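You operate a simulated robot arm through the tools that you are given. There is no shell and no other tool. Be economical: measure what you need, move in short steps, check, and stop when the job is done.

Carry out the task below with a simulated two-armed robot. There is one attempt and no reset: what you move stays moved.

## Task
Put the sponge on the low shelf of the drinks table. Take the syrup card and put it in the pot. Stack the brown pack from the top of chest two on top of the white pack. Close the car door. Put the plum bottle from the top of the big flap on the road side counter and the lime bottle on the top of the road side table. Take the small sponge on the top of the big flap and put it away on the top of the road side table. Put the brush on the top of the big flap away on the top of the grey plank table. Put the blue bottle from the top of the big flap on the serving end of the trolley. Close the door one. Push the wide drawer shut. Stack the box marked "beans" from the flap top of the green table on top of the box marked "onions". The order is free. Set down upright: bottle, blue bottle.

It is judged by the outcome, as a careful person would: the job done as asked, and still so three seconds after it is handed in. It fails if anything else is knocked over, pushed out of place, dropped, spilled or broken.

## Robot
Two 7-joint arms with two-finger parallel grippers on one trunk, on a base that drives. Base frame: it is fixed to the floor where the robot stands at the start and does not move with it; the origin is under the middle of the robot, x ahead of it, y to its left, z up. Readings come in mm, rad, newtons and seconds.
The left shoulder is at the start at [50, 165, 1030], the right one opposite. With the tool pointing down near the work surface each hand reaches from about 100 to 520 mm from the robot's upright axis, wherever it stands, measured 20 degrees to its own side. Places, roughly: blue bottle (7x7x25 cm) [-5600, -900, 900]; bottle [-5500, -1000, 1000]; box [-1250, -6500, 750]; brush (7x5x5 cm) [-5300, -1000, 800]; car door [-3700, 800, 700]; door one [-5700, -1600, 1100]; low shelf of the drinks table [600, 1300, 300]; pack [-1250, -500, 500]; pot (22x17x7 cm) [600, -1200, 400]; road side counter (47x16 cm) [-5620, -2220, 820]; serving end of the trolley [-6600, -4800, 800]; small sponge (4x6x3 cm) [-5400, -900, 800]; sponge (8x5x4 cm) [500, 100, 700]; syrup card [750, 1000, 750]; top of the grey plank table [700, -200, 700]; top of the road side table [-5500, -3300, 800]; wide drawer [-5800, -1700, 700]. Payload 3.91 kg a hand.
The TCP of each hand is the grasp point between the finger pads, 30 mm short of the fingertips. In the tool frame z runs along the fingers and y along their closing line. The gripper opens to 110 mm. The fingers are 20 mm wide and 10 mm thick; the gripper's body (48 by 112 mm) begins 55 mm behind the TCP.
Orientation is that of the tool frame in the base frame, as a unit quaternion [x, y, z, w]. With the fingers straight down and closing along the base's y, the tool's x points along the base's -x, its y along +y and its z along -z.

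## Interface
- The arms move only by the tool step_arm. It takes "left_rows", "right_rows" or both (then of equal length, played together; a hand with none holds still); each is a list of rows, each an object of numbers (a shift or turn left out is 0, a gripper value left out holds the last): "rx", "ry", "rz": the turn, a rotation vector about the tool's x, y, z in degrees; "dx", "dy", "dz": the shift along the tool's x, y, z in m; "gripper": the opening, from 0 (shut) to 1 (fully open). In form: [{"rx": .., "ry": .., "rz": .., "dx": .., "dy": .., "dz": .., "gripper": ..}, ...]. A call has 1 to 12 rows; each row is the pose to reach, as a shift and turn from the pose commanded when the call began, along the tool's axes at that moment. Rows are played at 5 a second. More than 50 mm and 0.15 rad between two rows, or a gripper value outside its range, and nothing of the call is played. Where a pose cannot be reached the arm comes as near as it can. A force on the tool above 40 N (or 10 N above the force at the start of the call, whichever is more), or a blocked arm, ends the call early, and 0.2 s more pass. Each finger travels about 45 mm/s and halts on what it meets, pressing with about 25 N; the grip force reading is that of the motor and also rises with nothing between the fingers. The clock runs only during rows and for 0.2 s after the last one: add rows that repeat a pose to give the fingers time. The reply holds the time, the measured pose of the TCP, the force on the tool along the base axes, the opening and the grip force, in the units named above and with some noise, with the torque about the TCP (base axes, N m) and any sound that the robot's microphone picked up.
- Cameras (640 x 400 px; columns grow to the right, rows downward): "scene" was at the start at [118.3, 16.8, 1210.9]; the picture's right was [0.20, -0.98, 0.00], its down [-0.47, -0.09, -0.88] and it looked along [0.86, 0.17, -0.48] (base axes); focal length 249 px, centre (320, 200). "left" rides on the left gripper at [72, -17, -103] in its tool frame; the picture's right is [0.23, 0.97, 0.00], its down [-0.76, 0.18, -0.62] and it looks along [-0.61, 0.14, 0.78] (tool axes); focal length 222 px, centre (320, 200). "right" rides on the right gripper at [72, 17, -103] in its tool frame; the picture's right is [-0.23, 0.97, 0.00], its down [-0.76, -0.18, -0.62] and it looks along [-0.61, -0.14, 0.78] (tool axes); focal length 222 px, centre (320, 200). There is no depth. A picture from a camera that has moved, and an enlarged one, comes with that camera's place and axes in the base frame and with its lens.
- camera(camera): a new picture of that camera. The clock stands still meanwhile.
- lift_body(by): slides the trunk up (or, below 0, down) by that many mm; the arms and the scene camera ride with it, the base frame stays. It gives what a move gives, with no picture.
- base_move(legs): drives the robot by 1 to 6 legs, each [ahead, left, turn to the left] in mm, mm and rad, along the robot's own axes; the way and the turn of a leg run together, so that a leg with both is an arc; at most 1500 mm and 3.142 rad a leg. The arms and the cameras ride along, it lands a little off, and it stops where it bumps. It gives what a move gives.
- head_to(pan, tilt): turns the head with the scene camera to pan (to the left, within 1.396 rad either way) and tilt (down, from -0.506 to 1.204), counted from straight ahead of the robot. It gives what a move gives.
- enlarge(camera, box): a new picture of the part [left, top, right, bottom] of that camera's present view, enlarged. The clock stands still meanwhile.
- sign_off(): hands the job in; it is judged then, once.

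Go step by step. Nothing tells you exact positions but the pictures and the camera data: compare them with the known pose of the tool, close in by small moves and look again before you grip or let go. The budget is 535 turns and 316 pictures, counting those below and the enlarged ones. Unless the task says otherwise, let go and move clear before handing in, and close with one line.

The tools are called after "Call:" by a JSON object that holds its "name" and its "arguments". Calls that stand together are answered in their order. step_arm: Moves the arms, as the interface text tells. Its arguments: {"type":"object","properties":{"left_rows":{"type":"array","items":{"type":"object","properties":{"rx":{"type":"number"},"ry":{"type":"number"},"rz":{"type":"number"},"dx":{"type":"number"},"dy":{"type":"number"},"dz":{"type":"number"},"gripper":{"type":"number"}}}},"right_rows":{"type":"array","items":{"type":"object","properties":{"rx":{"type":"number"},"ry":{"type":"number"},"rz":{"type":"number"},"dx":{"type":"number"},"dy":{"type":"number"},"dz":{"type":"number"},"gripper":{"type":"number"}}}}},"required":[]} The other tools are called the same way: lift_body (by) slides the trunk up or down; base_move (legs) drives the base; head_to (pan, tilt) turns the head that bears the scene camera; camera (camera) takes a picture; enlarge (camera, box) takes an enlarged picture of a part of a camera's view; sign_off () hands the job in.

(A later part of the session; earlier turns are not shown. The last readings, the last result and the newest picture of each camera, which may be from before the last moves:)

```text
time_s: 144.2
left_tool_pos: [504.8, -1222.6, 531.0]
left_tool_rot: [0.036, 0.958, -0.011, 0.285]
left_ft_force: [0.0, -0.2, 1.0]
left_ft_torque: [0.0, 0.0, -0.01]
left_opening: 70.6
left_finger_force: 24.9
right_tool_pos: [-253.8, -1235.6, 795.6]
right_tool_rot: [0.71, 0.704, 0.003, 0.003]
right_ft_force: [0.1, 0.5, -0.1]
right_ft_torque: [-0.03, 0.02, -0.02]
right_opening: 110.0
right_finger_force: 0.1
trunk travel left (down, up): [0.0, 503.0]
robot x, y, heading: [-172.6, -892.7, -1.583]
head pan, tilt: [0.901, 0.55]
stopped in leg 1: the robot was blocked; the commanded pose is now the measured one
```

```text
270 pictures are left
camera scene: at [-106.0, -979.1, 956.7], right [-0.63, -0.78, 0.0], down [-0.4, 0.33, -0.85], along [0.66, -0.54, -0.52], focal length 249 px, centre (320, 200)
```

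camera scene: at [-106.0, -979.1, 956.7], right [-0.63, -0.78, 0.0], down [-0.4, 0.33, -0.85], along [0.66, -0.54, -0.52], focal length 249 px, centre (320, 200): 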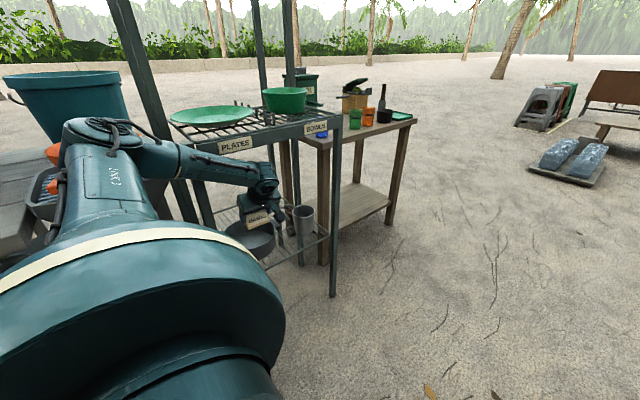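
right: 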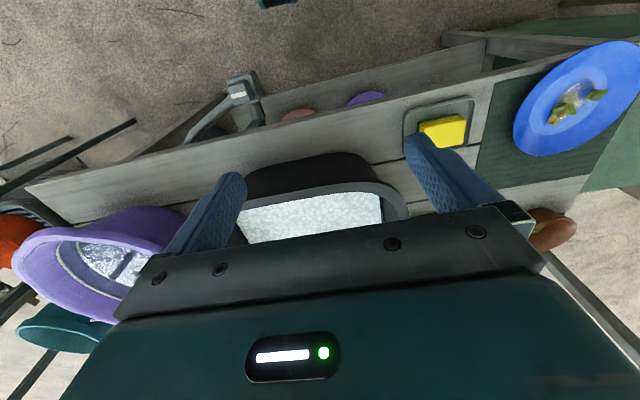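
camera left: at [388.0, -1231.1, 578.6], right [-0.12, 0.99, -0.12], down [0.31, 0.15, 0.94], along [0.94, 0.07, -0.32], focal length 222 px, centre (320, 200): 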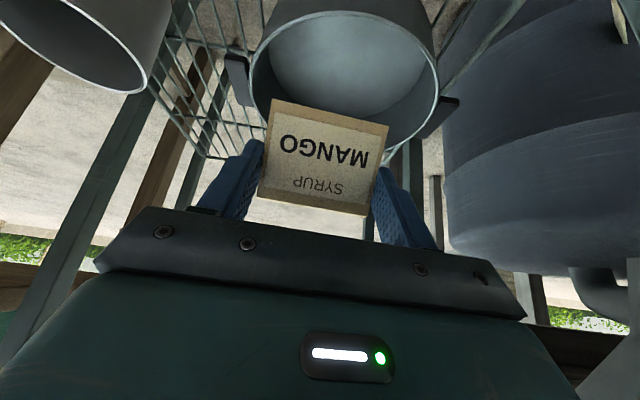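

Blocked slightly — forearm or elbow touching something. Back off a little and extend the hand instead.

Call:
{"name": "base_move", "arguments": {"legs": [[0, -35, 0]]}}

Call:
{"name": "step_arm", "arguments": {"left_rows": [{"dx": -0.02, "dz": 0.014}, {"dx": -0.0415, "dz": 0.028}, {"dx": -0.05, "dz": 0.034}]}}

Call:
{"name": "camera", "arguments": {"camera": "left"}}

```text
time_s: 145.2
left_tool_pos: [472.1, -1221.7, 527.5]
left_tool_rot: [0.036, 0.958, -0.009, 0.284]
left_ft_force: [0.7, 0.0, -0.6]
left_ft_torque: [-0.06, 0.01, 0.01]
left_opening: 70.6
left_finger_force: 25.1
right_tool_pos: [-286.0, -1235.8, 795.8]
right_tool_rot: [0.71, 0.704, 0.001, 0.001]
right_ft_force: [0.3, 0.0, -0.1]
right_ft_torque: [0.0, 0.0, 0.01]
right_opening: 110.2
right_finger_force: 0.1
trunk travel left (down, up): [0.0, 503.0]
robot x, y, heading: [-206.6, -891.5, -1.583]
head pan, tilt: [0.901, 0.55]
```

```text
time_s: 146.0
left_tool_pos: [532.2, -1224.8, 524.6]
left_tool_rot: [0.036, 0.958, -0.009, 0.283]
left_ft_force: [0.1, 0.5, -0.6]
left_ft_torque: [0.01, -0.01, 0.01]
left_opening: 70.5
left_finger_force: 25.0
right_tool_pos: [-286.0, -1236.6, 795.7]
right_tool_rot: [0.711, 0.703, 0.002, 0.001]
right_ft_force: [0.4, 0.6, -0.1]
right_ft_torque: [0.0, -0.02, 0.01]
right_opening: 110.1
right_finger_force: 0.1
trunk travel left (down, up): [0.0, 503.0]
robot x, y, heading: [-207.3, -890.9, -1.579]
head pan, tilt: [0.901, 0.55]
```

```text
269 pictures are left
camera left: at [415.0, -1235.0, 573.2], right [-0.12, 0.99, -0.12], down [0.31, 0.15, 0.94], along [0.94, 0.07, -0.33], focal length 222 px, centre (320, 200)
```

left: 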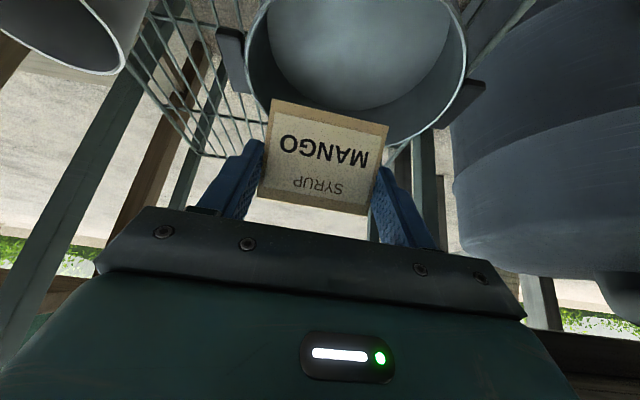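

Over the pot. Lower the card in.

Call:
{"name": "step_arm", "arguments": {"left_rows": [{"dx": 0.014, "dz": 0.022, "dy": 0.003}, {"dx": 0.028, "dz": 0.045, "dy": 0.006}, {"dx": 0.037, "dz": 0.058, "dy": 0.006}, {"dx": 0.044, "dz": 0.07, "dy": 0.006}]}}

Call:
{"name": "camera", "arguments": {"camera": "left"}}

```text
time_s: 147.0
left_tool_pos: [533.6, -1220.3, 442.3]
left_tool_rot: [0.036, 0.959, -0.009, 0.283]
left_ft_force: [-0.6, -0.5, 0.8]
left_ft_torque: [0.04, -0.01, -0.01]
left_opening: 70.4
left_finger_force: 25.0
right_tool_pos: [-286.3, -1236.5, 795.8]
right_tool_rot: [0.71, 0.704, 0.002, 0.001]
right_ft_force: [0.1, -0.1, 0.6]
right_ft_torque: [-0.01, 0.02, -0.01]
right_opening: 110.1
right_finger_force: 0.1
trunk travel left (down, up): [0.0, 503.0]
robot x, y, heading: [-205.6, -890.3, -1.583]
head pan, tilt: [0.901, 0.55]
```

```text
268 pictures are left
camera left: at [416.9, -1229.4, 490.2], right [-0.12, 0.99, -0.12], down [0.31, 0.15, 0.94], along [0.94, 0.07, -0.33], focal length 222 px, centre (320, 200)
```

left: 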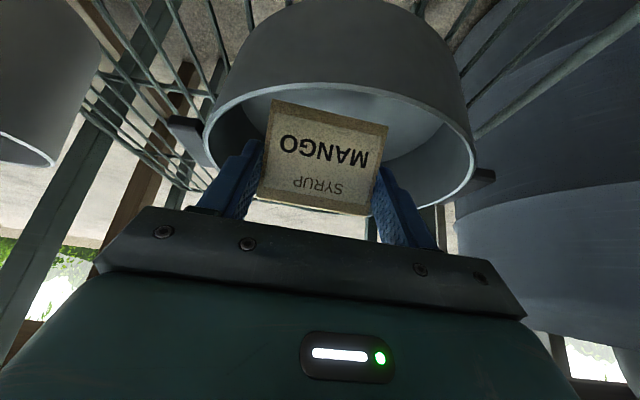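

Call:
{"name": "step_arm", "arguments": {"left_rows": [{"dx": 0.007, "dz": 0.011}, {"dx": 0.013, "dz": 0.021}, {"dx": 0.016, "dz": 0.025}]}}

Call:
{"name": "camera", "arguments": {"camera": "left"}}

```text
time_s: 147.8
left_tool_pos: [533.1, -1220.3, 414.0]
left_tool_rot: [0.034, 0.958, -0.008, 0.284]
left_ft_force: [-0.3, 0.3, 0.1]
left_ft_torque: [-0.01, 0.01, 0.07]
left_opening: 70.6
left_finger_force: 24.8
right_tool_pos: [-287.2, -1236.6, 795.6]
right_tool_rot: [0.711, 0.704, 0.001, 0.002]
right_ft_force: [-0.7, -0.4, -0.1]
right_ft_torque: [0.0, -0.02, 0.01]
right_opening: 110.0
right_finger_force: 0.0
trunk travel left (down, up): [0.0, 503.0]
robot x, y, heading: [-206.7, -890.8, -1.587]
head pan, tilt: [0.901, 0.55]
```

```text
267 pictures are left
camera left: at [417.2, -1228.9, 460.9], right [-0.12, 0.99, -0.12], down [0.31, 0.15, 0.94], along [0.94, 0.07, -0.33], focal length 222 px, centre (320, 200)
```

left: 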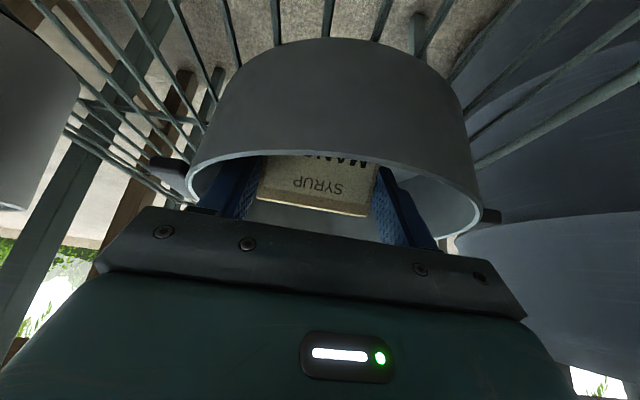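

Call:
{"name": "step_arm", "arguments": {"left_rows": [{"dx": 0.004, "dz": 0.007}, {"dx": 0.007, "dz": 0.011}, {"dx": 0.01, "dz": 0.016}]}}

Call:
{"name": "camera", "arguments": {"camera": "left"}}

```text
time_s: 148.5
left_tool_pos: [539.7, -1222.3, 409.0]
left_tool_rot: [0.033, 0.956, -0.014, 0.292]
left_ft_force: [-0.4, 1.1, 17.0]
left_ft_torque: [0.21, -0.21, 0.05]
left_opening: 70.7
left_finger_force: 24.6
right_tool_pos: [-286.2, -1236.1, 795.4]
right_tool_rot: [0.711, 0.703, 0.002, 0.002]
right_ft_force: [-0.2, -0.2, 0.8]
right_ft_torque: [-0.01, 0.0, 0.0]
right_opening: 110.0
right_finger_force: 0.1
trunk travel left (down, up): [0.0, 503.0]
robot x, y, heading: [-206.3, -896.3, -1.576]
head pan, tilt: [0.901, 0.55]
stopped in row 3 (left hand): the force on the tool passed its limit at 42 N (the readings are from after the stop); the commanded pose is now the measured one
```

```text
266 pictures are left
camera left: at [421.7, -1230.6, 454.9], right [-0.12, 0.98, -0.13], down [0.3, 0.16, 0.94], along [0.95, 0.07, -0.31], focal length 222 px, centre (320, 200)
```

left: 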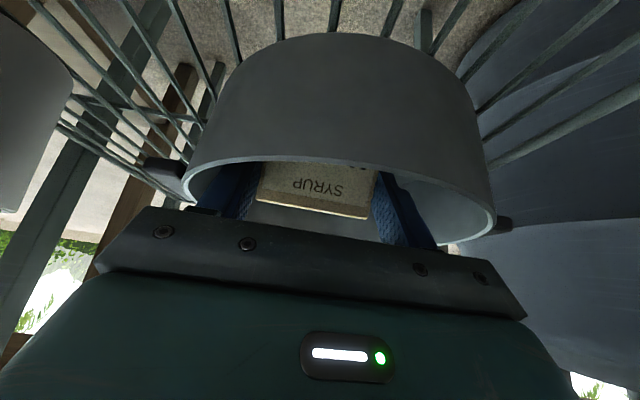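

The card touches the pot floor. Release, rise out, and back away.

Call:
{"name": "step_arm", "arguments": {"left_rows": [{"dx": -0.002, "dz": -0.003}, {"dx": -0.002, "dz": -0.003, "gripper": 0.78}, {"dx": -0.002, "dz": -0.003, "gripper": 0.78}, {"dx": -0.017, "dz": -0.025}, {"dx": -0.034, "dz": -0.052}, {"dx": -0.052, "dz": -0.082}, {"dx": -0.03, "dz": -0.11}, {"dx": -0.0, "dz": -0.135}, {"dx": 0.03, "dz": -0.155}]}}

Call:
{"name": "camera", "arguments": {"camera": "left"}}

```text
time_s: 150.5
left_tool_pos: [427.2, -1211.9, 516.0]
left_tool_rot: [0.033, 0.957, -0.011, 0.288]
left_ft_force: [0.1, 0.3, -0.8]
left_ft_torque: [0.03, 0.0, 0.02]
left_opening: 86.0
left_finger_force: 0.0
right_tool_pos: [-286.3, -1235.0, 795.5]
right_tool_rot: [0.71, 0.704, 0.003, 0.0]
right_ft_force: [1.0, -0.2, 0.0]
right_ft_torque: [0.02, -0.02, -0.02]
right_opening: 110.0
right_finger_force: 0.1
trunk travel left (down, up): [0.0, 503.0]
robot x, y, heading: [-207.7, -892.4, -1.584]
head pan, tilt: [0.901, 0.55]
```

```text
265 pictures are left
camera left: at [309.9, -1220.5, 562.7], right [-0.12, 0.98, -0.13], down [0.3, 0.16, 0.94], along [0.95, 0.08, -0.32], focal length 222 px, centre (320, 200)
```

left: 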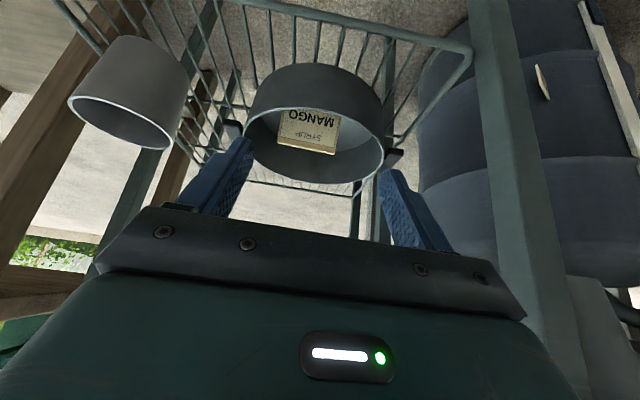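

The card is in the pot. Back away, tuck the arm, raise the trunk and turn toward the chests.

Call:
{"name": "base_move", "arguments": {"legs": [[0, -250, 0]]}}

Call:
{"name": "lift_body", "arguments": {"by": 200}}

Call:
{"name": "step_arm", "arguments": {"left_rows": [{"dx": 0.02, "dz": -0.03, "ry": 6}, {"dx": 0.04, "dz": -0.06, "ry": 12}, {"dx": 0.07, "dz": -0.09, "ry": 18}, {"dx": 0.1, "dz": -0.12, "ry": 24}, {"dx": 0.13, "dz": -0.15, "ry": 30}, {"dx": 0.15, "dz": -0.18, "ry": 34}]}}

Call:
{"name": "base_move", "arguments": {"legs": [[0, 0, -2.02]]}}

Call:
{"name": "head_to", "arguments": {"pan": 0.0, "tilt": 0.45}}

Call:
{"name": "camera", "arguments": {"camera": "scene"}}

```text
time_s: 153.3
left_tool_pos: [177.0, -1208.3, 515.4]
left_tool_rot: [0.032, 0.957, -0.01, 0.288]
left_ft_force: [0.5, 0.2, -0.8]
left_ft_torque: [-0.03, -0.01, 0.01]
left_opening: 85.9
left_finger_force: 0.0
right_tool_pos: [-536.2, -1233.3, 796.6]
right_tool_rot: [0.71, 0.704, 0.001, 0.001]
right_ft_force: [-0.1, -1.0, 0.3]
right_ft_torque: [0.0, 0.02, 0.0]
right_opening: 110.2
right_finger_force: 0.0
trunk travel left (down, up): [0.0, 503.0]
robot x, y, heading: [-457.5, -888.4, -1.58]
head pan, tilt: [0.901, 0.55]
```

```text
time_s: 155.5
left_tool_pos: [177.4, -1209.0, 715.6]
left_tool_rot: [0.033, 0.957, -0.01, 0.288]
left_ft_force: [0.3, 0.3, 0.0]
left_ft_torque: [-0.01, 0.01, 0.0]
left_opening: 85.6
left_finger_force: 0.1
right_tool_pos: [-535.8, -1233.3, 996.0]
right_tool_rot: [0.71, 0.704, 0.001, 0.001]
right_ft_force: [-0.2, 0.1, 0.6]
right_ft_torque: [0.02, 0.0, -0.03]
right_opening: 109.8
right_finger_force: 0.0
trunk travel left (down, up): [-200.0, 303.0]
robot x, y, heading: [-461.1, -891.3, -1.579]
head pan, tilt: [0.901, 0.55]
```

```text
time_s: 156.9
left_tool_pos: [-48.4, -1192.9, 783.0]
left_tool_rot: [0.034, 0.999, -0.001, -0.006]
left_ft_force: [0.1, 1.2, 1.4]
left_ft_torque: [-0.04, 0.02, 0.01]
left_opening: 85.8
left_finger_force: 0.0
right_tool_pos: [-536.9, -1234.4, 995.5]
right_tool_rot: [0.711, 0.704, 0.001, 0.001]
right_ft_force: [-0.2, 0.5, -0.3]
right_ft_torque: [0.01, -0.02, -0.03]
right_opening: 110.0
right_finger_force: 0.0
trunk travel left (down, up): [-200.0, 303.0]
robot x, y, heading: [-455.3, -889.1, -1.579]
head pan, tilt: [0.901, 0.55]
```

```text
time_s: 162.1
left_tool_pos: [-906.2, -1133.5, 783.0]
left_tool_rot: [0.862, 0.506, 0.003, -0.003]
left_ft_force: [0.5, -0.6, -0.9]
left_ft_torque: [0.01, 0.01, 0.03]
left_opening: 85.6
left_finger_force: 0.0
right_tool_pos: [-734.1, -673.3, 995.5]
right_tool_rot: [0.975, -0.224, 0.0, 0.002]
right_ft_force: [-0.1, -0.2, 0.6]
right_ft_torque: [0.0, 0.02, 0.02]
right_opening: 109.8
right_finger_force: 0.1
trunk travel left (down, up): [-200.0, 303.0]
robot x, y, heading: [-457.5, -890.8, 2.693]
head pan, tilt: [0.901, 0.55]
```

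```text
time_s: 163.3
left_tool_pos: [-907.1, -1132.0, 782.8]
left_tool_rot: [0.863, 0.505, 0.002, -0.003]
left_ft_force: [0.3, -0.1, -0.1]
left_ft_torque: [-0.01, -0.01, 0.02]
left_opening: 85.7
left_finger_force: 0.0
right_tool_pos: [-734.6, -673.9, 995.7]
right_tool_rot: [0.975, -0.223, 0.001, 0.002]
right_ft_force: [0.2, 0.1, -0.3]
right_ft_torque: [0.0, -0.01, -0.02]
right_opening: 109.9
right_finger_force: 0.0
trunk travel left (down, up): [-200.0, 303.0]
robot x, y, heading: [-457.8, -892.9, 2.688]
head pan, tilt: [0.0, 0.45]
```

```text
264 pictures are left
camera scene: at [-567.2, -838.8, 1165.2], right [0.43, 0.9, 0.0], down [0.39, -0.19, -0.9], along [-0.81, 0.39, -0.44], focal length 249 px, centre (320, 200)
```

scene: 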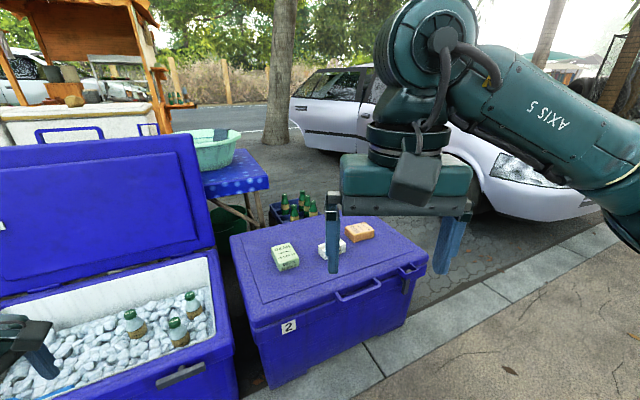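

Call:
{"name": "enlarge", "arguments": {"camera": "scene", "box": [230, 190, 440, 320]}}

```text
3.05 times, centred on (335, 255) of scene
camera zoom: at [-567.2, -838.8, 1165.2], right [0.43, 0.9, 0.0], down [0.39, -0.19, -0.9], along [-0.81, 0.39, -0.44], focal length 760 px, centre (274, 32)
```

zoom: 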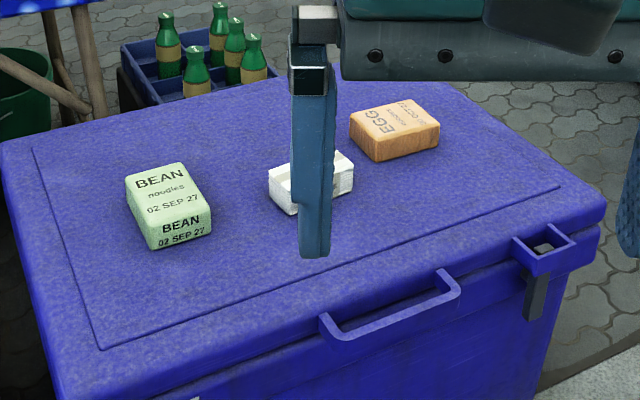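

Call:
{"name": "base_move", "arguments": {"legs": [[0, 350, 0]]}}

Call:
{"name": "camera", "arguments": {"camera": "scene"}}

```text
time_s: 166.9
left_tool_pos: [-1059.8, -1447.1, 782.2]
left_tool_rot: [0.863, 0.505, 0.003, -0.003]
left_ft_force: [0.7, 0.4, 0.1]
left_ft_torque: [-0.01, 0.01, -0.02]
left_opening: 85.8
left_finger_force: 0.1
right_tool_pos: [-886.0, -986.7, 995.3]
right_tool_rot: [0.975, -0.224, 0.001, 0.002]
right_ft_force: [0.2, -0.4, -0.7]
right_ft_torque: [-0.04, 0.02, -0.01]
right_opening: 110.0
right_finger_force: 0.2
trunk travel left (down, up): [-200.0, 303.0]
robot x, y, heading: [-612.3, -1205.8, 2.689]
head pan, tilt: [0.0, 0.45]
```

```text
262 pictures are left
camera scene: at [-719.0, -1152.8, 1165.2], right [0.44, 0.9, 0.0], down [0.39, -0.19, -0.9], along [-0.81, 0.39, -0.44], focal length 249 px, centre (320, 200)
```

scene: 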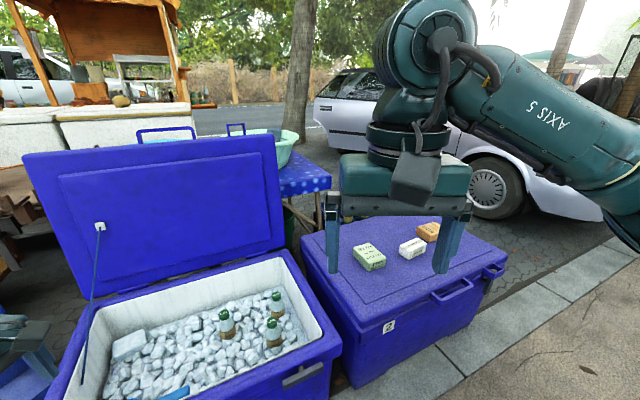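

The chest 2 front face runs along y at x≈-1195. Turn to face it (heading π) and approach.

Call:
{"name": "base_move", "arguments": {"legs": [[0, 0, 0.4526], [0, -800, 0]]}}

Call:
{"name": "head_to", "arguments": {"pan": -0.1, "tilt": 0.6}}

Call:
{"name": "camera", "arguments": {"camera": "scene"}}

```text
time_s: 175.7
left_tool_pos: [-909.8, -820.8, 783.2]
left_tool_rot: [0.728, 0.686, 0.002, -0.003]
left_ft_force: [0.0, 0.0, -0.7]
left_ft_torque: [0.03, 0.02, -0.01]
left_opening: 86.0
left_finger_force: 0.0
right_tool_pos: [-954.8, -330.8, 996.2]
right_tool_rot: [1.0, 0.0, 0.001, 0.002]
right_ft_force: [0.0, 0.1, 0.1]
right_ft_torque: [-0.03, 0.01, 0.0]
right_opening: 110.2
right_finger_force: 0.1
trunk travel left (down, up): [-200.0, 303.0]
robot x, y, heading: [-608.4, -406.7, -3.142]
head pan, tilt: [0.0, 0.45]
```

```text
time_s: 176.3
left_tool_pos: [-910.0, -820.1, 782.7]
left_tool_rot: [0.728, 0.686, 0.003, -0.003]
left_ft_force: [-0.1, 1.0, -0.2]
left_ft_torque: [0.04, -0.02, 0.02]
left_opening: 85.6
left_finger_force: 0.1
right_tool_pos: [-955.3, -331.5, 995.9]
right_tool_rot: [1.0, 0.001, 0.001, 0.002]
right_ft_force: [-0.1, 0.1, -1.1]
right_ft_torque: [-0.01, 0.04, -0.01]
right_opening: 110.1
right_finger_force: 0.1
trunk travel left (down, up): [-200.0, 303.0]
robot x, y, heading: [-610.9, -411.3, -3.142]
head pan, tilt: [-0.099, 0.6]
```

```text
261 pictures are left
camera scene: at [-728.4, -398.7, 1151.7], right [0.1, 1.0, 0.0], down [0.56, -0.06, -0.83], along [-0.82, 0.08, -0.56], focal length 249 px, centre (320, 200)
```

scene: 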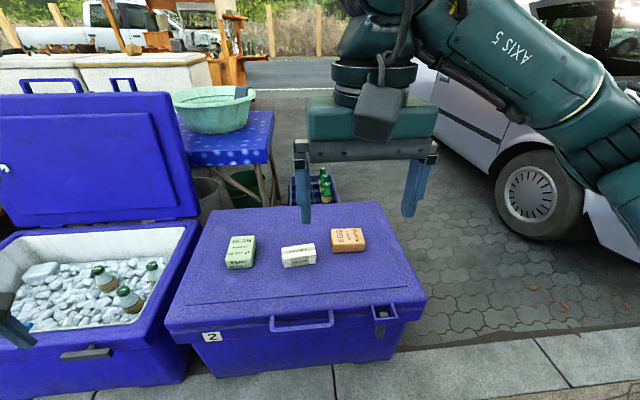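

Call:
{"name": "enlarge", "arguments": {"camera": "scene", "box": [210, 210, 390, 322]}}

```text
3.56 times, centred on (300, 266) of scene
camera zoom: at [-728.4, -398.7, 1151.7], right [0.1, 1.0, 0.0], down [0.56, -0.06, -0.83], along [-0.82, 0.08, -0.56], focal length 886 px, centre (391, -35)
```

zoom: 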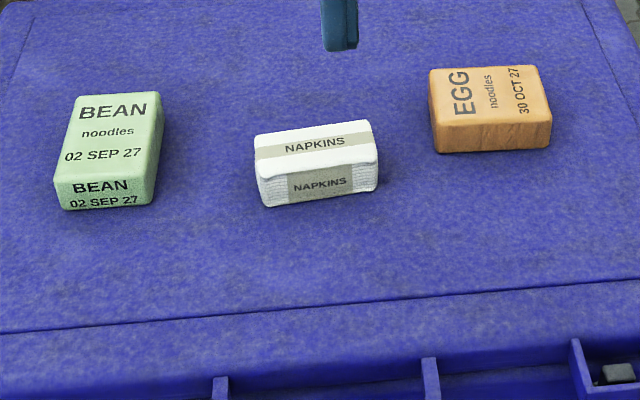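

Brown (EGG) pack ≈115×84 at [-1388, -232, top≈530]; white (NAPKINS) ≈108×52 at [-1328, -410]. I'll use the left arm's side posture: turn so the left side faces the chest.

Call:
{"name": "base_move", "arguments": {"legs": [[0, 0, -1.5708], [-120, 0, 0]]}}

Call:
{"name": "lift_body", "arguments": {"by": -100}}

Call:
{"name": "head_to", "arguments": {"pan": 1.2, "tilt": 0.5}}

Call:
{"name": "camera", "arguments": {"camera": "scene"}}

```text
time_s: 181.4
left_tool_pos: [-1022.7, -222.6, 781.4]
left_tool_rot: [0.999, -0.036, 0.004, -0.001]
left_ft_force: [-0.3, -0.3, -0.8]
left_ft_torque: [-0.01, 0.01, 0.04]
left_opening: 86.0
left_finger_force: 0.0
right_tool_pos: [-533.0, -184.6, 995.6]
right_tool_rot: [-0.703, 0.711, 0.0, -0.001]
right_ft_force: [0.2, 0.2, -0.6]
right_ft_torque: [0.0, 0.01, 0.03]
right_opening: 109.8
right_finger_force: 0.0
trunk travel left (down, up): [-200.0, 303.0]
robot x, y, heading: [-611.2, -523.3, 1.56]
head pan, tilt: [-0.099, 0.6]
```

```text
time_s: 182.8
left_tool_pos: [-1022.3, -222.1, 682.8]
left_tool_rot: [0.999, -0.036, 0.005, 0.0]
left_ft_force: [0.2, -0.5, 0.7]
left_ft_torque: [-0.02, 0.06, 0.01]
left_opening: 85.9
left_finger_force: 0.1
right_tool_pos: [-531.9, -184.0, 896.4]
right_tool_rot: [-0.703, 0.711, 0.0, -0.002]
right_ft_force: [0.8, -0.6, 0.3]
right_ft_torque: [0.05, -0.01, 0.0]
right_opening: 109.9
right_finger_force: 0.0
trunk travel left (down, up): [-100.0, 403.0]
robot x, y, heading: [-612.6, -526.1, 1.558]
head pan, tilt: [-0.099, 0.6]
```

```text
time_s: 184.2
left_tool_pos: [-1022.7, -222.9, 683.2]
left_tool_rot: [0.999, -0.036, 0.005, -0.001]
left_ft_force: [0.2, -0.3, 0.4]
left_ft_torque: [-0.01, -0.02, -0.01]
left_opening: 85.6
left_finger_force: 0.0
right_tool_pos: [-533.7, -183.2, 895.0]
right_tool_rot: [-0.703, 0.711, 0.0, -0.002]
right_ft_force: [-0.6, -0.1, 0.5]
right_ft_torque: [0.01, 0.0, -0.03]
right_opening: 110.0
right_finger_force: 0.1
trunk travel left (down, up): [-100.0, 403.0]
robot x, y, heading: [-611.5, -522.3, 1.56]
head pan, tilt: [1.201, 0.499]
```

```text
259 pictures are left
camera scene: at [-696.6, -464.6, 1060.8], right [0.37, 0.93, 0.0], down [0.44, -0.18, -0.88], along [-0.81, 0.33, -0.48], focal length 249 px, centre (320, 200)
```

scene: 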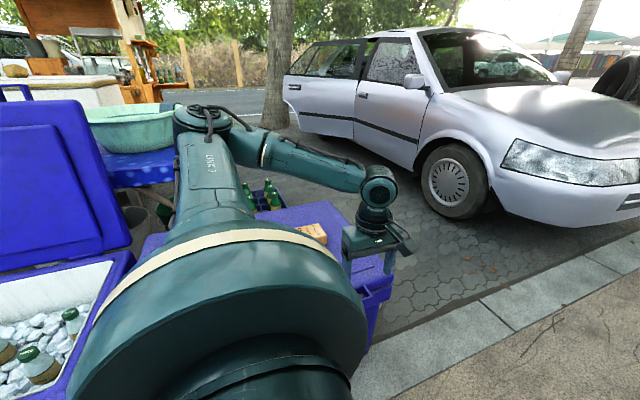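

Call:
{"name": "step_arm", "arguments": {"left_rows": [{"rz": 8, "gripper": 1.0}, {"rz": 16}, {"rz": 24}, {"rz": 32, "dx": -0.02}, {"rz": 40, "dx": -0.04}, {"rz": 48, "dx": -0.06}, {"rz": 56, "dx": -0.08}, {"rz": 64, "dx": -0.1}, {"rz": 72, "dx": -0.12}, {"rz": 80, "dx": -0.14}, {"rz": 86, "dx": -0.155}]}}

Call:
{"name": "base_move", "arguments": {"legs": [[0, 200, 0]]}}

Call:
{"name": "camera", "arguments": {"camera": "left"}}

```text
time_s: 186.6
left_tool_pos: [-1177.2, -211.9, 681.1]
left_tool_rot: [-0.706, 0.708, -0.004, 0.005]
left_ft_force: [-1.3, -0.8, 0.3]
left_ft_torque: [-0.01, -0.03, 0.0]
left_opening: 110.0
left_finger_force: 0.0
right_tool_pos: [-533.4, -183.5, 895.6]
right_tool_rot: [-0.704, 0.711, 0.001, -0.002]
right_ft_force: [-0.5, -0.4, -0.1]
right_ft_torque: [0.01, 0.03, -0.03]
right_opening: 110.3
right_finger_force: 0.1
trunk travel left (down, up): [-100.0, 403.0]
robot x, y, heading: [-610.4, -526.9, 1.558]
head pan, tilt: [1.201, 0.499]
```

```text
time_s: 189.0
left_tool_pos: [-1374.8, -210.2, 681.1]
left_tool_rot: [-0.706, 0.709, -0.002, 0.004]
left_ft_force: [0.0, 0.2, -0.3]
left_ft_torque: [0.0, 0.04, -0.02]
left_opening: 109.9
left_finger_force: 0.1
right_tool_pos: [-729.7, -181.2, 895.7]
right_tool_rot: [-0.703, 0.712, 0.001, -0.001]
right_ft_force: [0.8, 0.0, -0.5]
right_ft_torque: [0.0, 0.01, -0.02]
right_opening: 109.9
right_finger_force: 0.1
trunk travel left (down, up): [-100.0, 403.0]
robot x, y, heading: [-809.2, -527.7, 1.559]
head pan, tilt: [1.201, 0.499]
```

```text
258 pictures are left
camera left: at [-1357.9, -281.9, 785.4], right [-0.97, -0.22, -0.01], down [-0.18, 0.76, 0.62], along [-0.13, 0.61, -0.78], focal length 222 px, centre (320, 200)
```

left: 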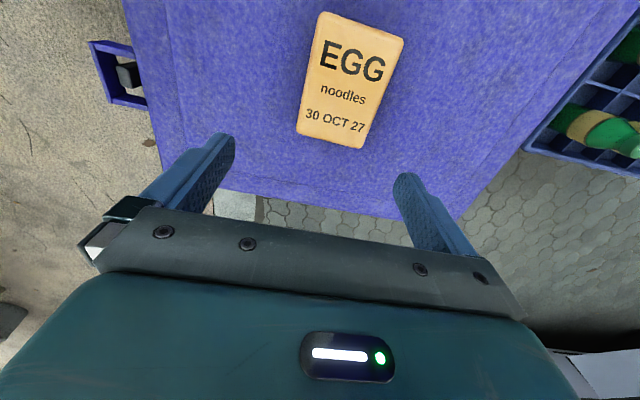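

Pack centre ≈[-1395, -231], top ≈523, aligned. Descend toward it.

Call:
{"name": "step_arm", "arguments": {"left_rows": [{"dx": 0.01, "dy": 0.01, "dz": 0.03}, {"dx": 0.021, "dy": 0.021, "dz": 0.065}, {"dx": 0.021, "dy": 0.021, "dz": 0.105}]}}

Call:
{"name": "camera", "arguments": {"camera": "left"}}

```text
time_s: 189.8
left_tool_pos: [-1394.2, -230.3, 575.7]
left_tool_rot: [-0.705, 0.709, -0.003, 0.004]
left_ft_force: [-0.9, 0.3, -0.4]
left_ft_torque: [-0.01, 0.0, 0.01]
left_opening: 109.9
left_finger_force: 0.0
right_tool_pos: [-731.7, -181.3, 894.3]
right_tool_rot: [-0.702, 0.712, 0.0, -0.002]
right_ft_force: [0.2, 0.6, 0.2]
right_ft_torque: [0.0, 0.03, 0.0]
right_opening: 110.0
right_finger_force: 0.1
trunk travel left (down, up): [-100.0, 403.0]
robot x, y, heading: [-807.2, -527.0, 1.554]
head pan, tilt: [1.201, 0.499]
```

```text
257 pictures are left
camera left: at [-1378.0, -303.3, 679.9], right [-0.97, -0.22, -0.01], down [-0.18, 0.76, 0.62], along [-0.13, 0.61, -0.78], focal length 222 px, centre (320, 200)
```

left: 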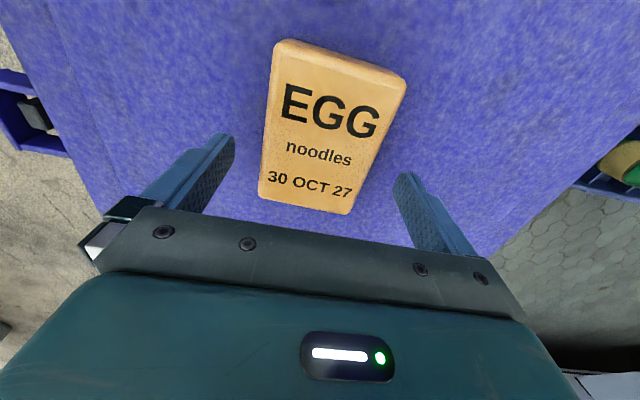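

Call:
{"name": "step_arm", "arguments": {"left_rows": [{"dz": 0.02}, {"dz": 0.04}, {"dz": 0.047}, {"dz": 0.047, "gripper": 0.5}, {"dz": 0.047, "gripper": 0.5}, {"dz": 0.047, "gripper": 0.5}, {"dz": 0.047, "gripper": 0.5}, {"dz": 0.047, "gripper": 0.5}, {"dz": 0.02}, {"dz": -0.02}, {"dz": -0.06}]}}

Call:
{"name": "camera", "arguments": {"camera": "left"}}

```text
time_s: 192.2
left_tool_pos: [-1395.8, -230.4, 634.3]
left_tool_rot: [-0.706, 0.708, -0.004, 0.004]
left_ft_force: [0.2, 0.3, -2.0]
left_ft_torque: [0.0, 0.03, 0.0]
left_opening: 86.2
left_finger_force: 24.8
right_tool_pos: [-730.1, -180.7, 895.3]
right_tool_rot: [-0.702, 0.713, 0.0, -0.002]
right_ft_force: [0.0, -1.3, -0.5]
right_ft_torque: [-0.03, -0.02, -0.02]
right_opening: 110.2
right_finger_force: 0.0
trunk travel left (down, up): [-100.0, 403.0]
robot x, y, heading: [-813.2, -523.1, 1.561]
head pan, tilt: [1.201, 0.499]
```

```text
256 pictures are left
camera left: at [-1379.2, -302.7, 739.4], right [-0.97, -0.22, -0.01], down [-0.18, 0.76, 0.62], along [-0.13, 0.61, -0.78], focal length 222 px, centre (320, 200)
```

left: 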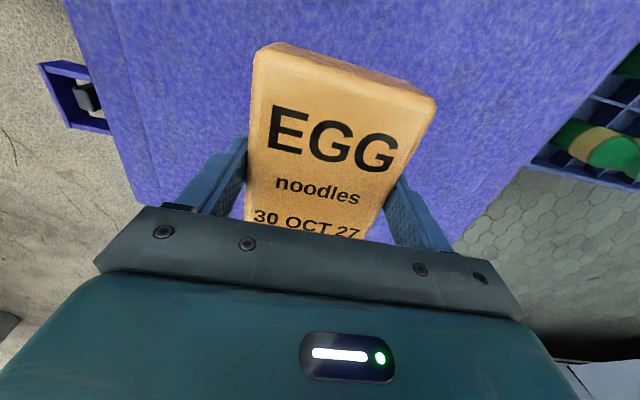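

Held firmly (86 mm). Move over to the white pack.

Call:
{"name": "base_move", "arguments": {"legs": [[-150, 0, 0]]}}

Call:
{"name": "camera", "arguments": {"camera": "left"}}

Call:
{"name": "camera", "arguments": {"camera": "scene"}}

```text
time_s: 193.6
left_tool_pos: [-1397.2, -377.3, 636.3]
left_tool_rot: [-0.705, 0.709, -0.003, 0.004]
left_ft_force: [0.2, 0.5, -2.1]
left_ft_torque: [-0.01, -0.01, -0.02]
left_opening: 85.9
left_finger_force: 24.8
right_tool_pos: [-732.5, -331.1, 897.2]
right_tool_rot: [-0.702, 0.712, 0.001, -0.002]
right_ft_force: [0.3, 0.3, -0.2]
right_ft_torque: [-0.02, -0.03, -0.02]
right_opening: 110.0
right_finger_force: 0.0
trunk travel left (down, up): [-100.0, 403.0]
robot x, y, heading: [-808.9, -674.2, 1.557]
head pan, tilt: [1.201, 0.499]
```

```text
255 pictures are left
camera left: at [-1381.0, -451.1, 739.0], right [-0.97, -0.22, -0.01], down [-0.18, 0.76, 0.62], along [-0.13, 0.61, -0.78], focal length 222 px, centre (320, 200)
```

left: 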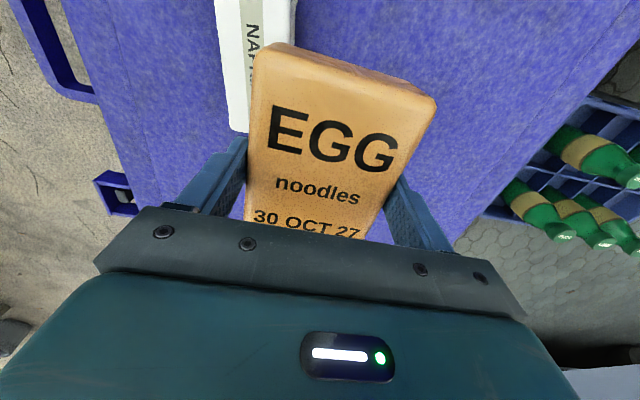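

```text
254 pictures are left
camera scene: at [-896.5, -611.4, 1060.7], right [0.37, 0.93, 0.0], down [0.44, -0.18, -0.88], along [-0.81, 0.33, -0.48], focal length 249 px, centre (320, 200)
```

scene: 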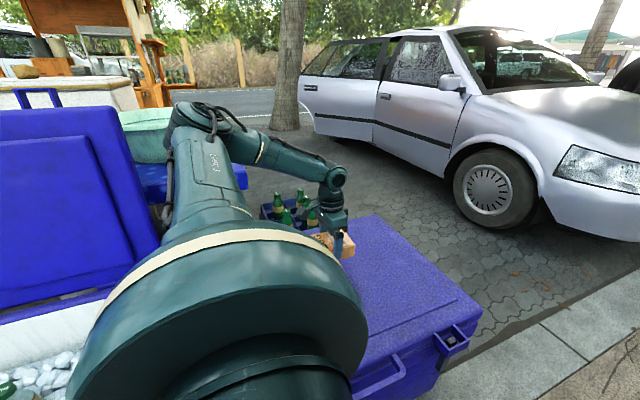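

Call:
{"name": "step_arm", "arguments": {"left_rows": [{"dx": 0.01, "dy": -0.02, "rz": -2.5}, {"dx": 0.02, "dy": -0.045, "rz": -5}, {"dx": 0.032, "dy": -0.066, "rz": -7.5}, {"dx": 0.032, "dy": -0.066, "rz": -7.5, "dz": 0.025}, {"dx": 0.032, "dy": -0.066, "rz": -7.5, "dz": 0.045}]}}

Call:
{"name": "camera", "arguments": {"camera": "left"}}

Call:
{"name": "head_to", "arguments": {"pan": 0.85, "tilt": 0.6}}

Call:
{"name": "camera", "arguments": {"camera": "scene"}}

```text
time_s: 194.8
left_tool_pos: [-1331.5, -410.9, 590.2]
left_tool_rot: [0.75, -0.662, 0.003, -0.004]
left_ft_force: [0.6, 0.5, -2.1]
left_ft_torque: [-0.01, 0.02, -0.01]
left_opening: 86.4
left_finger_force: 24.5
right_tool_pos: [-732.1, -330.6, 895.7]
right_tool_rot: [-0.702, 0.712, 0.001, -0.002]
right_ft_force: [-0.1, -1.1, -0.6]
right_ft_torque: [-0.01, 0.0, 0.03]
right_opening: 109.9
right_finger_force: 0.1
trunk travel left (down, up): [-100.0, 403.0]
robot x, y, heading: [-810.9, -673.2, 1.556]
head pan, tilt: [1.201, 0.499]
```

```text
253 pictures are left
camera left: at [-1305.6, -480.7, 694.6], right [-0.94, -0.35, -0.01], down [-0.28, 0.73, 0.62], along [-0.21, 0.58, -0.78], focal length 222 px, centre (320, 200)
```

left: 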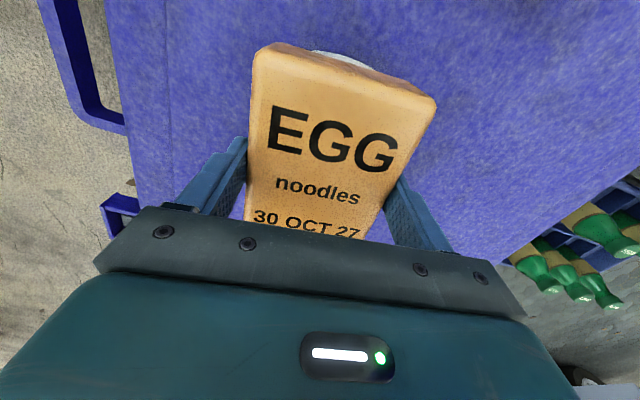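

```text
time_s: 195.6
left_tool_pos: [-1330.9, -409.6, 590.9]
left_tool_rot: [0.75, -0.662, 0.004, -0.004]
left_ft_force: [-0.3, 0.6, -2.3]
left_ft_torque: [-0.01, -0.01, 0.0]
left_opening: 86.1
left_finger_force: 24.9
right_tool_pos: [-733.1, -330.8, 896.0]
right_tool_rot: [-0.702, 0.712, 0.001, -0.001]
right_ft_force: [0.1, -0.1, -0.3]
right_ft_torque: [0.0, 0.02, 0.0]
right_opening: 110.1
right_finger_force: 0.1
trunk travel left (down, up): [-100.0, 403.0]
robot x, y, heading: [-810.7, -672.6, 1.557]
head pan, tilt: [0.85, 0.6]
```

```text
252 pictures are left
camera scene: at [-877.7, -586.3, 1051.7], right [0.67, 0.74, 0.0], down [0.42, -0.38, -0.83], along [-0.61, 0.55, -0.56], focal length 249 px, centre (320, 200)
```

scene: 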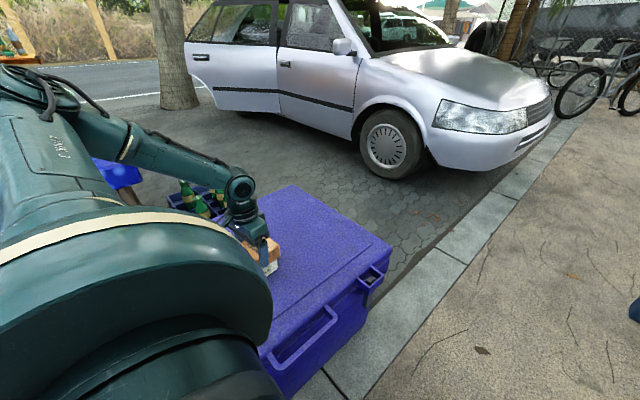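

Aligned with the white pack. Lower gently to contact.

Call:
{"name": "step_arm", "arguments": {"left_rows": [{"dz": 0.006}, {"dz": 0.01}, {"dz": 0.014}, {"dz": 0.017}]}}

```text
time_s: 196.6
left_tool_pos: [-1330.6, -408.5, 576.8]
left_tool_rot: [0.75, -0.662, 0.001, -0.004]
left_ft_force: [2.8, -5.3, 19.9]
left_ft_torque: [-0.34, -0.06, -0.1]
left_opening: 86.1
left_finger_force: 25.0
right_tool_pos: [-731.4, -331.6, 896.1]
right_tool_rot: [-0.702, 0.712, 0.002, -0.001]
right_ft_force: [-0.8, 0.0, -0.1]
right_ft_torque: [0.02, -0.01, 0.02]
right_opening: 110.0
right_finger_force: 0.0
trunk travel left (down, up): [-100.0, 403.0]
robot x, y, heading: [-814.1, -674.2, 1.559]
head pan, tilt: [0.85, 0.6]
```

Call:
{"name": "step_arm", "arguments": {"left_rows": [{"dz": -0.002}, {"dz": -0.002, "gripper": 0.9}, {"dz": -0.002, "gripper": 1.0}, {"dz": -0.002, "gripper": 1.0}, {"dz": -0.03}, {"dz": -0.07}, {"dz": -0.11}, {"dz": -0.15}]}}

Call:
{"name": "camera", "arguments": {"camera": "left"}}

```text
time_s: 198.4
left_tool_pos: [-1332.4, -410.5, 724.8]
left_tool_rot: [0.75, -0.661, 0.003, -0.004]
left_ft_force: [0.5, -0.3, 0.2]
left_ft_torque: [0.0, -0.02, -0.03]
left_opening: 110.1
left_finger_force: 0.0
right_tool_pos: [-732.4, -330.9, 895.6]
right_tool_rot: [-0.702, 0.712, 0.001, -0.002]
right_ft_force: [0.3, 0.5, 0.8]
right_ft_torque: [0.0, 0.0, 0.01]
right_opening: 109.8
right_finger_force: 0.1
trunk travel left (down, up): [-100.0, 403.0]
robot x, y, heading: [-812.3, -670.4, 1.561]
head pan, tilt: [0.85, 0.6]
```

```text
251 pictures are left
camera left: at [-1306.5, -480.2, 828.9], right [-0.94, -0.35, -0.01], down [-0.28, 0.73, 0.62], along [-0.21, 0.58, -0.78], focal length 222 px, centre (320, 200)
```

left: 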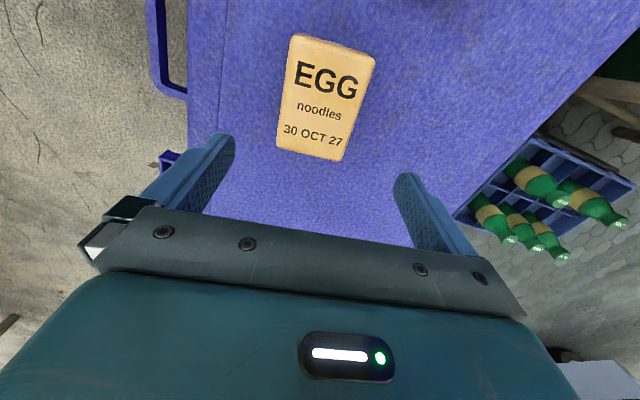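

The stack is in place. Next the car door: tuck the arm, back away from the chest, and drive around toward the car.

Call:
{"name": "base_move", "arguments": {"legs": [[0, -280, 0]]}}

Call:
{"name": "lift_body", "arguments": {"by": 100}}

Call:
{"name": "step_arm", "arguments": {"left_rows": [{"dy": -0.03, "dz": -0.01}, {"dy": -0.06, "dz": -0.02}, {"dy": -0.1, "dz": -0.03}, {"dy": -0.14, "dz": -0.04}, {"dy": -0.18, "dz": -0.05}, {"dy": -0.21, "dz": -0.06}]}}

Call:
{"name": "base_move", "arguments": {"legs": [[1000, 0, 0], [0, 0, 1.5708]]}}

Call:
{"name": "head_to", "arguments": {"pan": 0.0, "tilt": 0.3}}

Call:
{"name": "camera", "arguments": {"camera": "scene"}}

```text
time_s: 201.4
left_tool_pos: [-1054.7, -414.6, 723.4]
left_tool_rot: [0.751, -0.66, 0.003, -0.004]
left_ft_force: [-0.2, -0.5, -0.6]
left_ft_torque: [0.01, 0.02, -0.01]
left_opening: 110.2
left_finger_force: 0.2
right_tool_pos: [-453.4, -334.5, 895.9]
right_tool_rot: [-0.702, 0.712, 0.0, -0.003]
right_ft_force: [-0.2, 0.0, -0.9]
right_ft_torque: [0.0, 0.01, -0.01]
right_opening: 109.9
right_finger_force: 0.1
trunk travel left (down, up): [-100.0, 403.0]
robot x, y, heading: [-533.0, -681.2, 1.558]
head pan, tilt: [0.85, 0.6]
```

```text
time_s: 202.8
left_tool_pos: [-1053.9, -412.3, 825.3]
left_tool_rot: [0.751, -0.661, 0.004, -0.004]
left_ft_force: [-1.0, -0.5, -0.3]
left_ft_torque: [-0.01, -0.01, -0.02]
left_opening: 110.0
left_finger_force: 0.0
right_tool_pos: [-453.7, -334.0, 995.4]
right_tool_rot: [-0.702, 0.712, 0.0, -0.001]
right_ft_force: [-0.2, -0.5, -1.0]
right_ft_torque: [0.05, -0.01, 0.01]
right_opening: 110.2
right_finger_force: 0.1
trunk travel left (down, up): [-200.0, 303.0]
robot x, y, heading: [-533.4, -679.7, 1.555]
head pan, tilt: [0.85, 0.6]
```

```text
time_s: 204.2
left_tool_pos: [-846.0, -389.0, 885.8]
left_tool_rot: [0.751, -0.66, 0.004, -0.003]
left_ft_force: [0.1, 0.0, 0.7]
left_ft_torque: [-0.02, 0.03, 0.02]
left_opening: 109.9
left_finger_force: 0.1
right_tool_pos: [-453.1, -334.7, 996.8]
right_tool_rot: [-0.702, 0.712, 0.001, -0.003]
right_ft_force: [-0.2, -0.1, 0.1]
right_ft_torque: [0.03, 0.02, -0.01]
right_opening: 109.9
right_finger_force: 0.0
trunk travel left (down, up): [-200.0, 303.0]
robot x, y, heading: [-533.8, -678.6, 1.555]
head pan, tilt: [0.85, 0.6]
```

```text
time_s: 213.2
left_tool_pos: [-805.1, -4.9, 887.5]
left_tool_rot: [0.997, 0.076, 0.0, -0.005]
left_ft_force: [-0.9, -0.2, -0.4]
left_ft_torque: [0.01, -0.03, 0.01]
left_opening: 110.1
left_finger_force: 0.1
right_tool_pos: [-869.1, 385.7, 994.9]
right_tool_rot: [1.0, 0.006, 0.001, 0.002]
right_ft_force: [-0.5, -0.4, -0.7]
right_ft_torque: [0.01, -0.03, 0.01]
right_opening: 110.2
right_finger_force: 0.1
trunk travel left (down, up): [-200.0, 303.0]
robot x, y, heading: [-524.2, 312.7, -3.131]
head pan, tilt: [0.85, 0.6]
```

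```text
time_s: 214.3
left_tool_pos: [-806.4, -5.2, 886.6]
left_tool_rot: [0.997, 0.075, 0.0, -0.005]
left_ft_force: [1.1, -0.9, -0.2]
left_ft_torque: [-0.01, -0.03, -0.01]
left_opening: 110.1
left_finger_force: 0.0
right_tool_pos: [-867.0, 386.6, 995.8]
right_tool_rot: [1.0, 0.006, 0.001, 0.002]
right_ft_force: [-0.6, -0.8, -0.4]
right_ft_torque: [0.01, 0.03, -0.01]
right_opening: 110.0
right_finger_force: 0.0
trunk travel left (down, up): [-200.0, 303.0]
robot x, y, heading: [-524.8, 315.7, -3.13]
head pan, tilt: [0.0, 0.3]
```

```text
250 pictures are left
camera scene: at [-646.6, 311.7, 1179.1], right [-0.01, 1.0, 0.0], down [0.3, 0.0, -0.96], along [-0.96, -0.01, -0.3], focal length 249 px, centre (320, 200)
```

scene: 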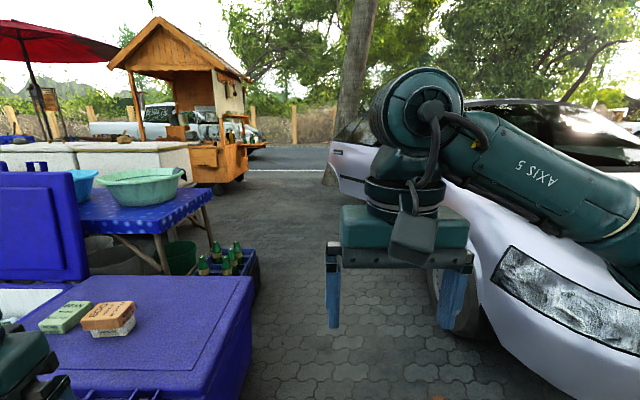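

Corridor is clear at y≈300. Drive down it and look at the open door.

Call:
{"name": "base_move", "arguments": {"legs": [[1300, 0, 0], [900, 0, 0]]}}

Call:
{"name": "head_to", "arguments": {"pan": -0.35, "tilt": 0.35}}

Call:
{"name": "camera", "arguments": {"camera": "scene"}}

```text
time_s: 217.9
left_tool_pos: [-1418.8, -4.5, 886.2]
left_tool_rot: [0.997, 0.075, -0.001, -0.005]
left_ft_force: [0.4, -0.2, 0.5]
left_ft_torque: [-0.02, 0.02, -0.01]
left_opening: 110.1
left_finger_force: 0.2
right_tool_pos: [-1481.4, 387.2, 995.2]
right_tool_rot: [1.0, 0.003, 0.001, 0.002]
right_ft_force: [0.5, 0.3, -0.2]
right_ft_torque: [0.0, 0.03, -0.03]
right_opening: 110.1
right_finger_force: 0.0
trunk travel left (down, up): [-200.0, 303.0]
robot x, y, heading: [-1136.5, 311.4, -3.136]
head pan, tilt: [0.0, 0.3]
stopped in leg 1: the robot was blocked; the commanded pose is now the measured one
```

```text
time_s: 218.7
left_tool_pos: [-1421.1, -7.6, 886.2]
left_tool_rot: [0.997, 0.074, -0.001, -0.006]
left_ft_force: [0.6, 0.1, -0.1]
left_ft_torque: [0.06, 0.01, 0.03]
left_opening: 110.1
left_finger_force: 0.0
right_tool_pos: [-1481.3, 383.6, 995.1]
right_tool_rot: [1.0, 0.003, 0.001, 0.001]
right_ft_force: [0.0, -0.3, 0.7]
right_ft_torque: [0.0, 0.01, 0.01]
right_opening: 110.1
right_finger_force: 0.1
trunk travel left (down, up): [-200.0, 303.0]
robot x, y, heading: [-1136.7, 310.0, -3.134]
head pan, tilt: [-0.351, 0.351]
```

```text
249 pictures are left
camera scene: at [-1254.2, 341.6, 1174.5], right [0.34, 0.94, 0.0], down [0.32, -0.12, -0.94], along [-0.88, 0.32, -0.34], focal length 249 px, centre (320, 200)
```

scene: 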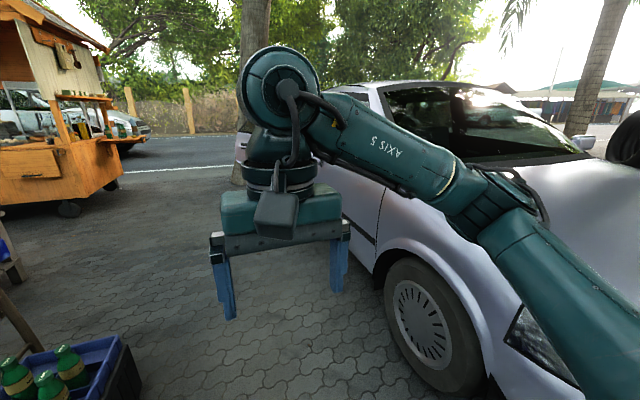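

Blocked by something. Look left and down.

Call:
{"name": "head_to", "arguments": {"pan": 0.9, "tilt": 0.8}}

Call:
{"name": "camera", "arguments": {"camera": "scene"}}

Call:
{"name": "head_to", "arguments": {"pan": -1.0, "tilt": 0.8}}

Call:
{"name": "camera", "arguments": {"camera": "scene"}}

```text
time_s: 220.2
left_tool_pos: [-1420.6, -6.8, 886.3]
left_tool_rot: [0.997, 0.074, 0.0, -0.005]
left_ft_force: [0.8, 0.4, -0.6]
left_ft_torque: [-0.04, 0.01, 0.0]
left_opening: 110.0
left_finger_force: 0.0
right_tool_pos: [-1481.3, 384.7, 995.6]
right_tool_rot: [1.0, 0.005, 0.001, 0.002]
right_ft_force: [-1.1, -0.2, 0.0]
right_ft_torque: [0.02, 0.01, 0.03]
right_opening: 109.8
right_finger_force: 0.0
trunk travel left (down, up): [-200.0, 303.0]
robot x, y, heading: [-1136.4, 308.9, -3.131]
head pan, tilt: [0.901, 0.799]
```

```text
248 pictures are left
camera scene: at [-1216.0, 246.4, 1134.8], right [-0.79, 0.62, 0.0], down [0.44, 0.56, -0.7], along [-0.43, -0.55, -0.72], focal length 249 px, centre (320, 200)
```

scene: 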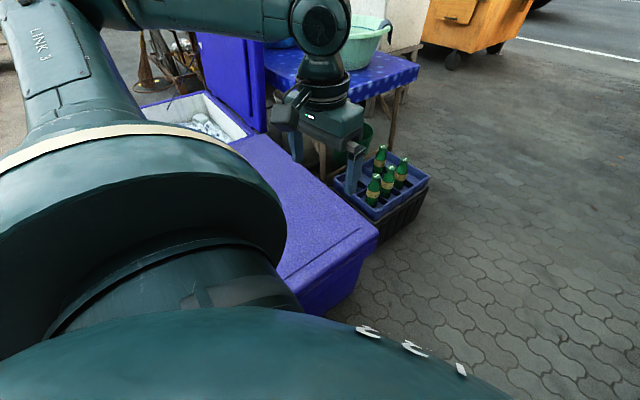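

```text
time_s: 222.0
left_tool_pos: [-1421.4, -9.3, 885.6]
left_tool_rot: [0.997, 0.073, 0.0, -0.005]
left_ft_force: [0.1, -0.3, 0.0]
left_ft_torque: [-0.01, -0.04, -0.01]
left_opening: 109.9
left_finger_force: 0.0
right_tool_pos: [-1480.3, 383.6, 995.7]
right_tool_rot: [1.0, 0.004, 0.001, 0.002]
right_ft_force: [0.5, -0.1, -1.0]
right_ft_torque: [0.01, -0.01, 0.02]
right_opening: 110.0
right_finger_force: 0.1
trunk travel left (down, up): [-200.0, 303.0]
robot x, y, heading: [-1138.2, 310.8, -3.136]
head pan, tilt: [-1.0, 0.799]
```

```text
247 pictures are left
camera scene: at [-1210.5, 377.6, 1134.8], right [0.84, 0.55, 0.0], down [0.39, -0.6, -0.7], along [-0.38, 0.58, -0.72], focal length 249 px, centre (320, 200)
```

scene: 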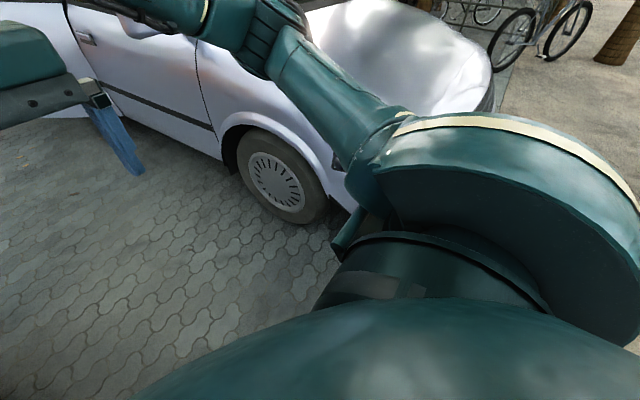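

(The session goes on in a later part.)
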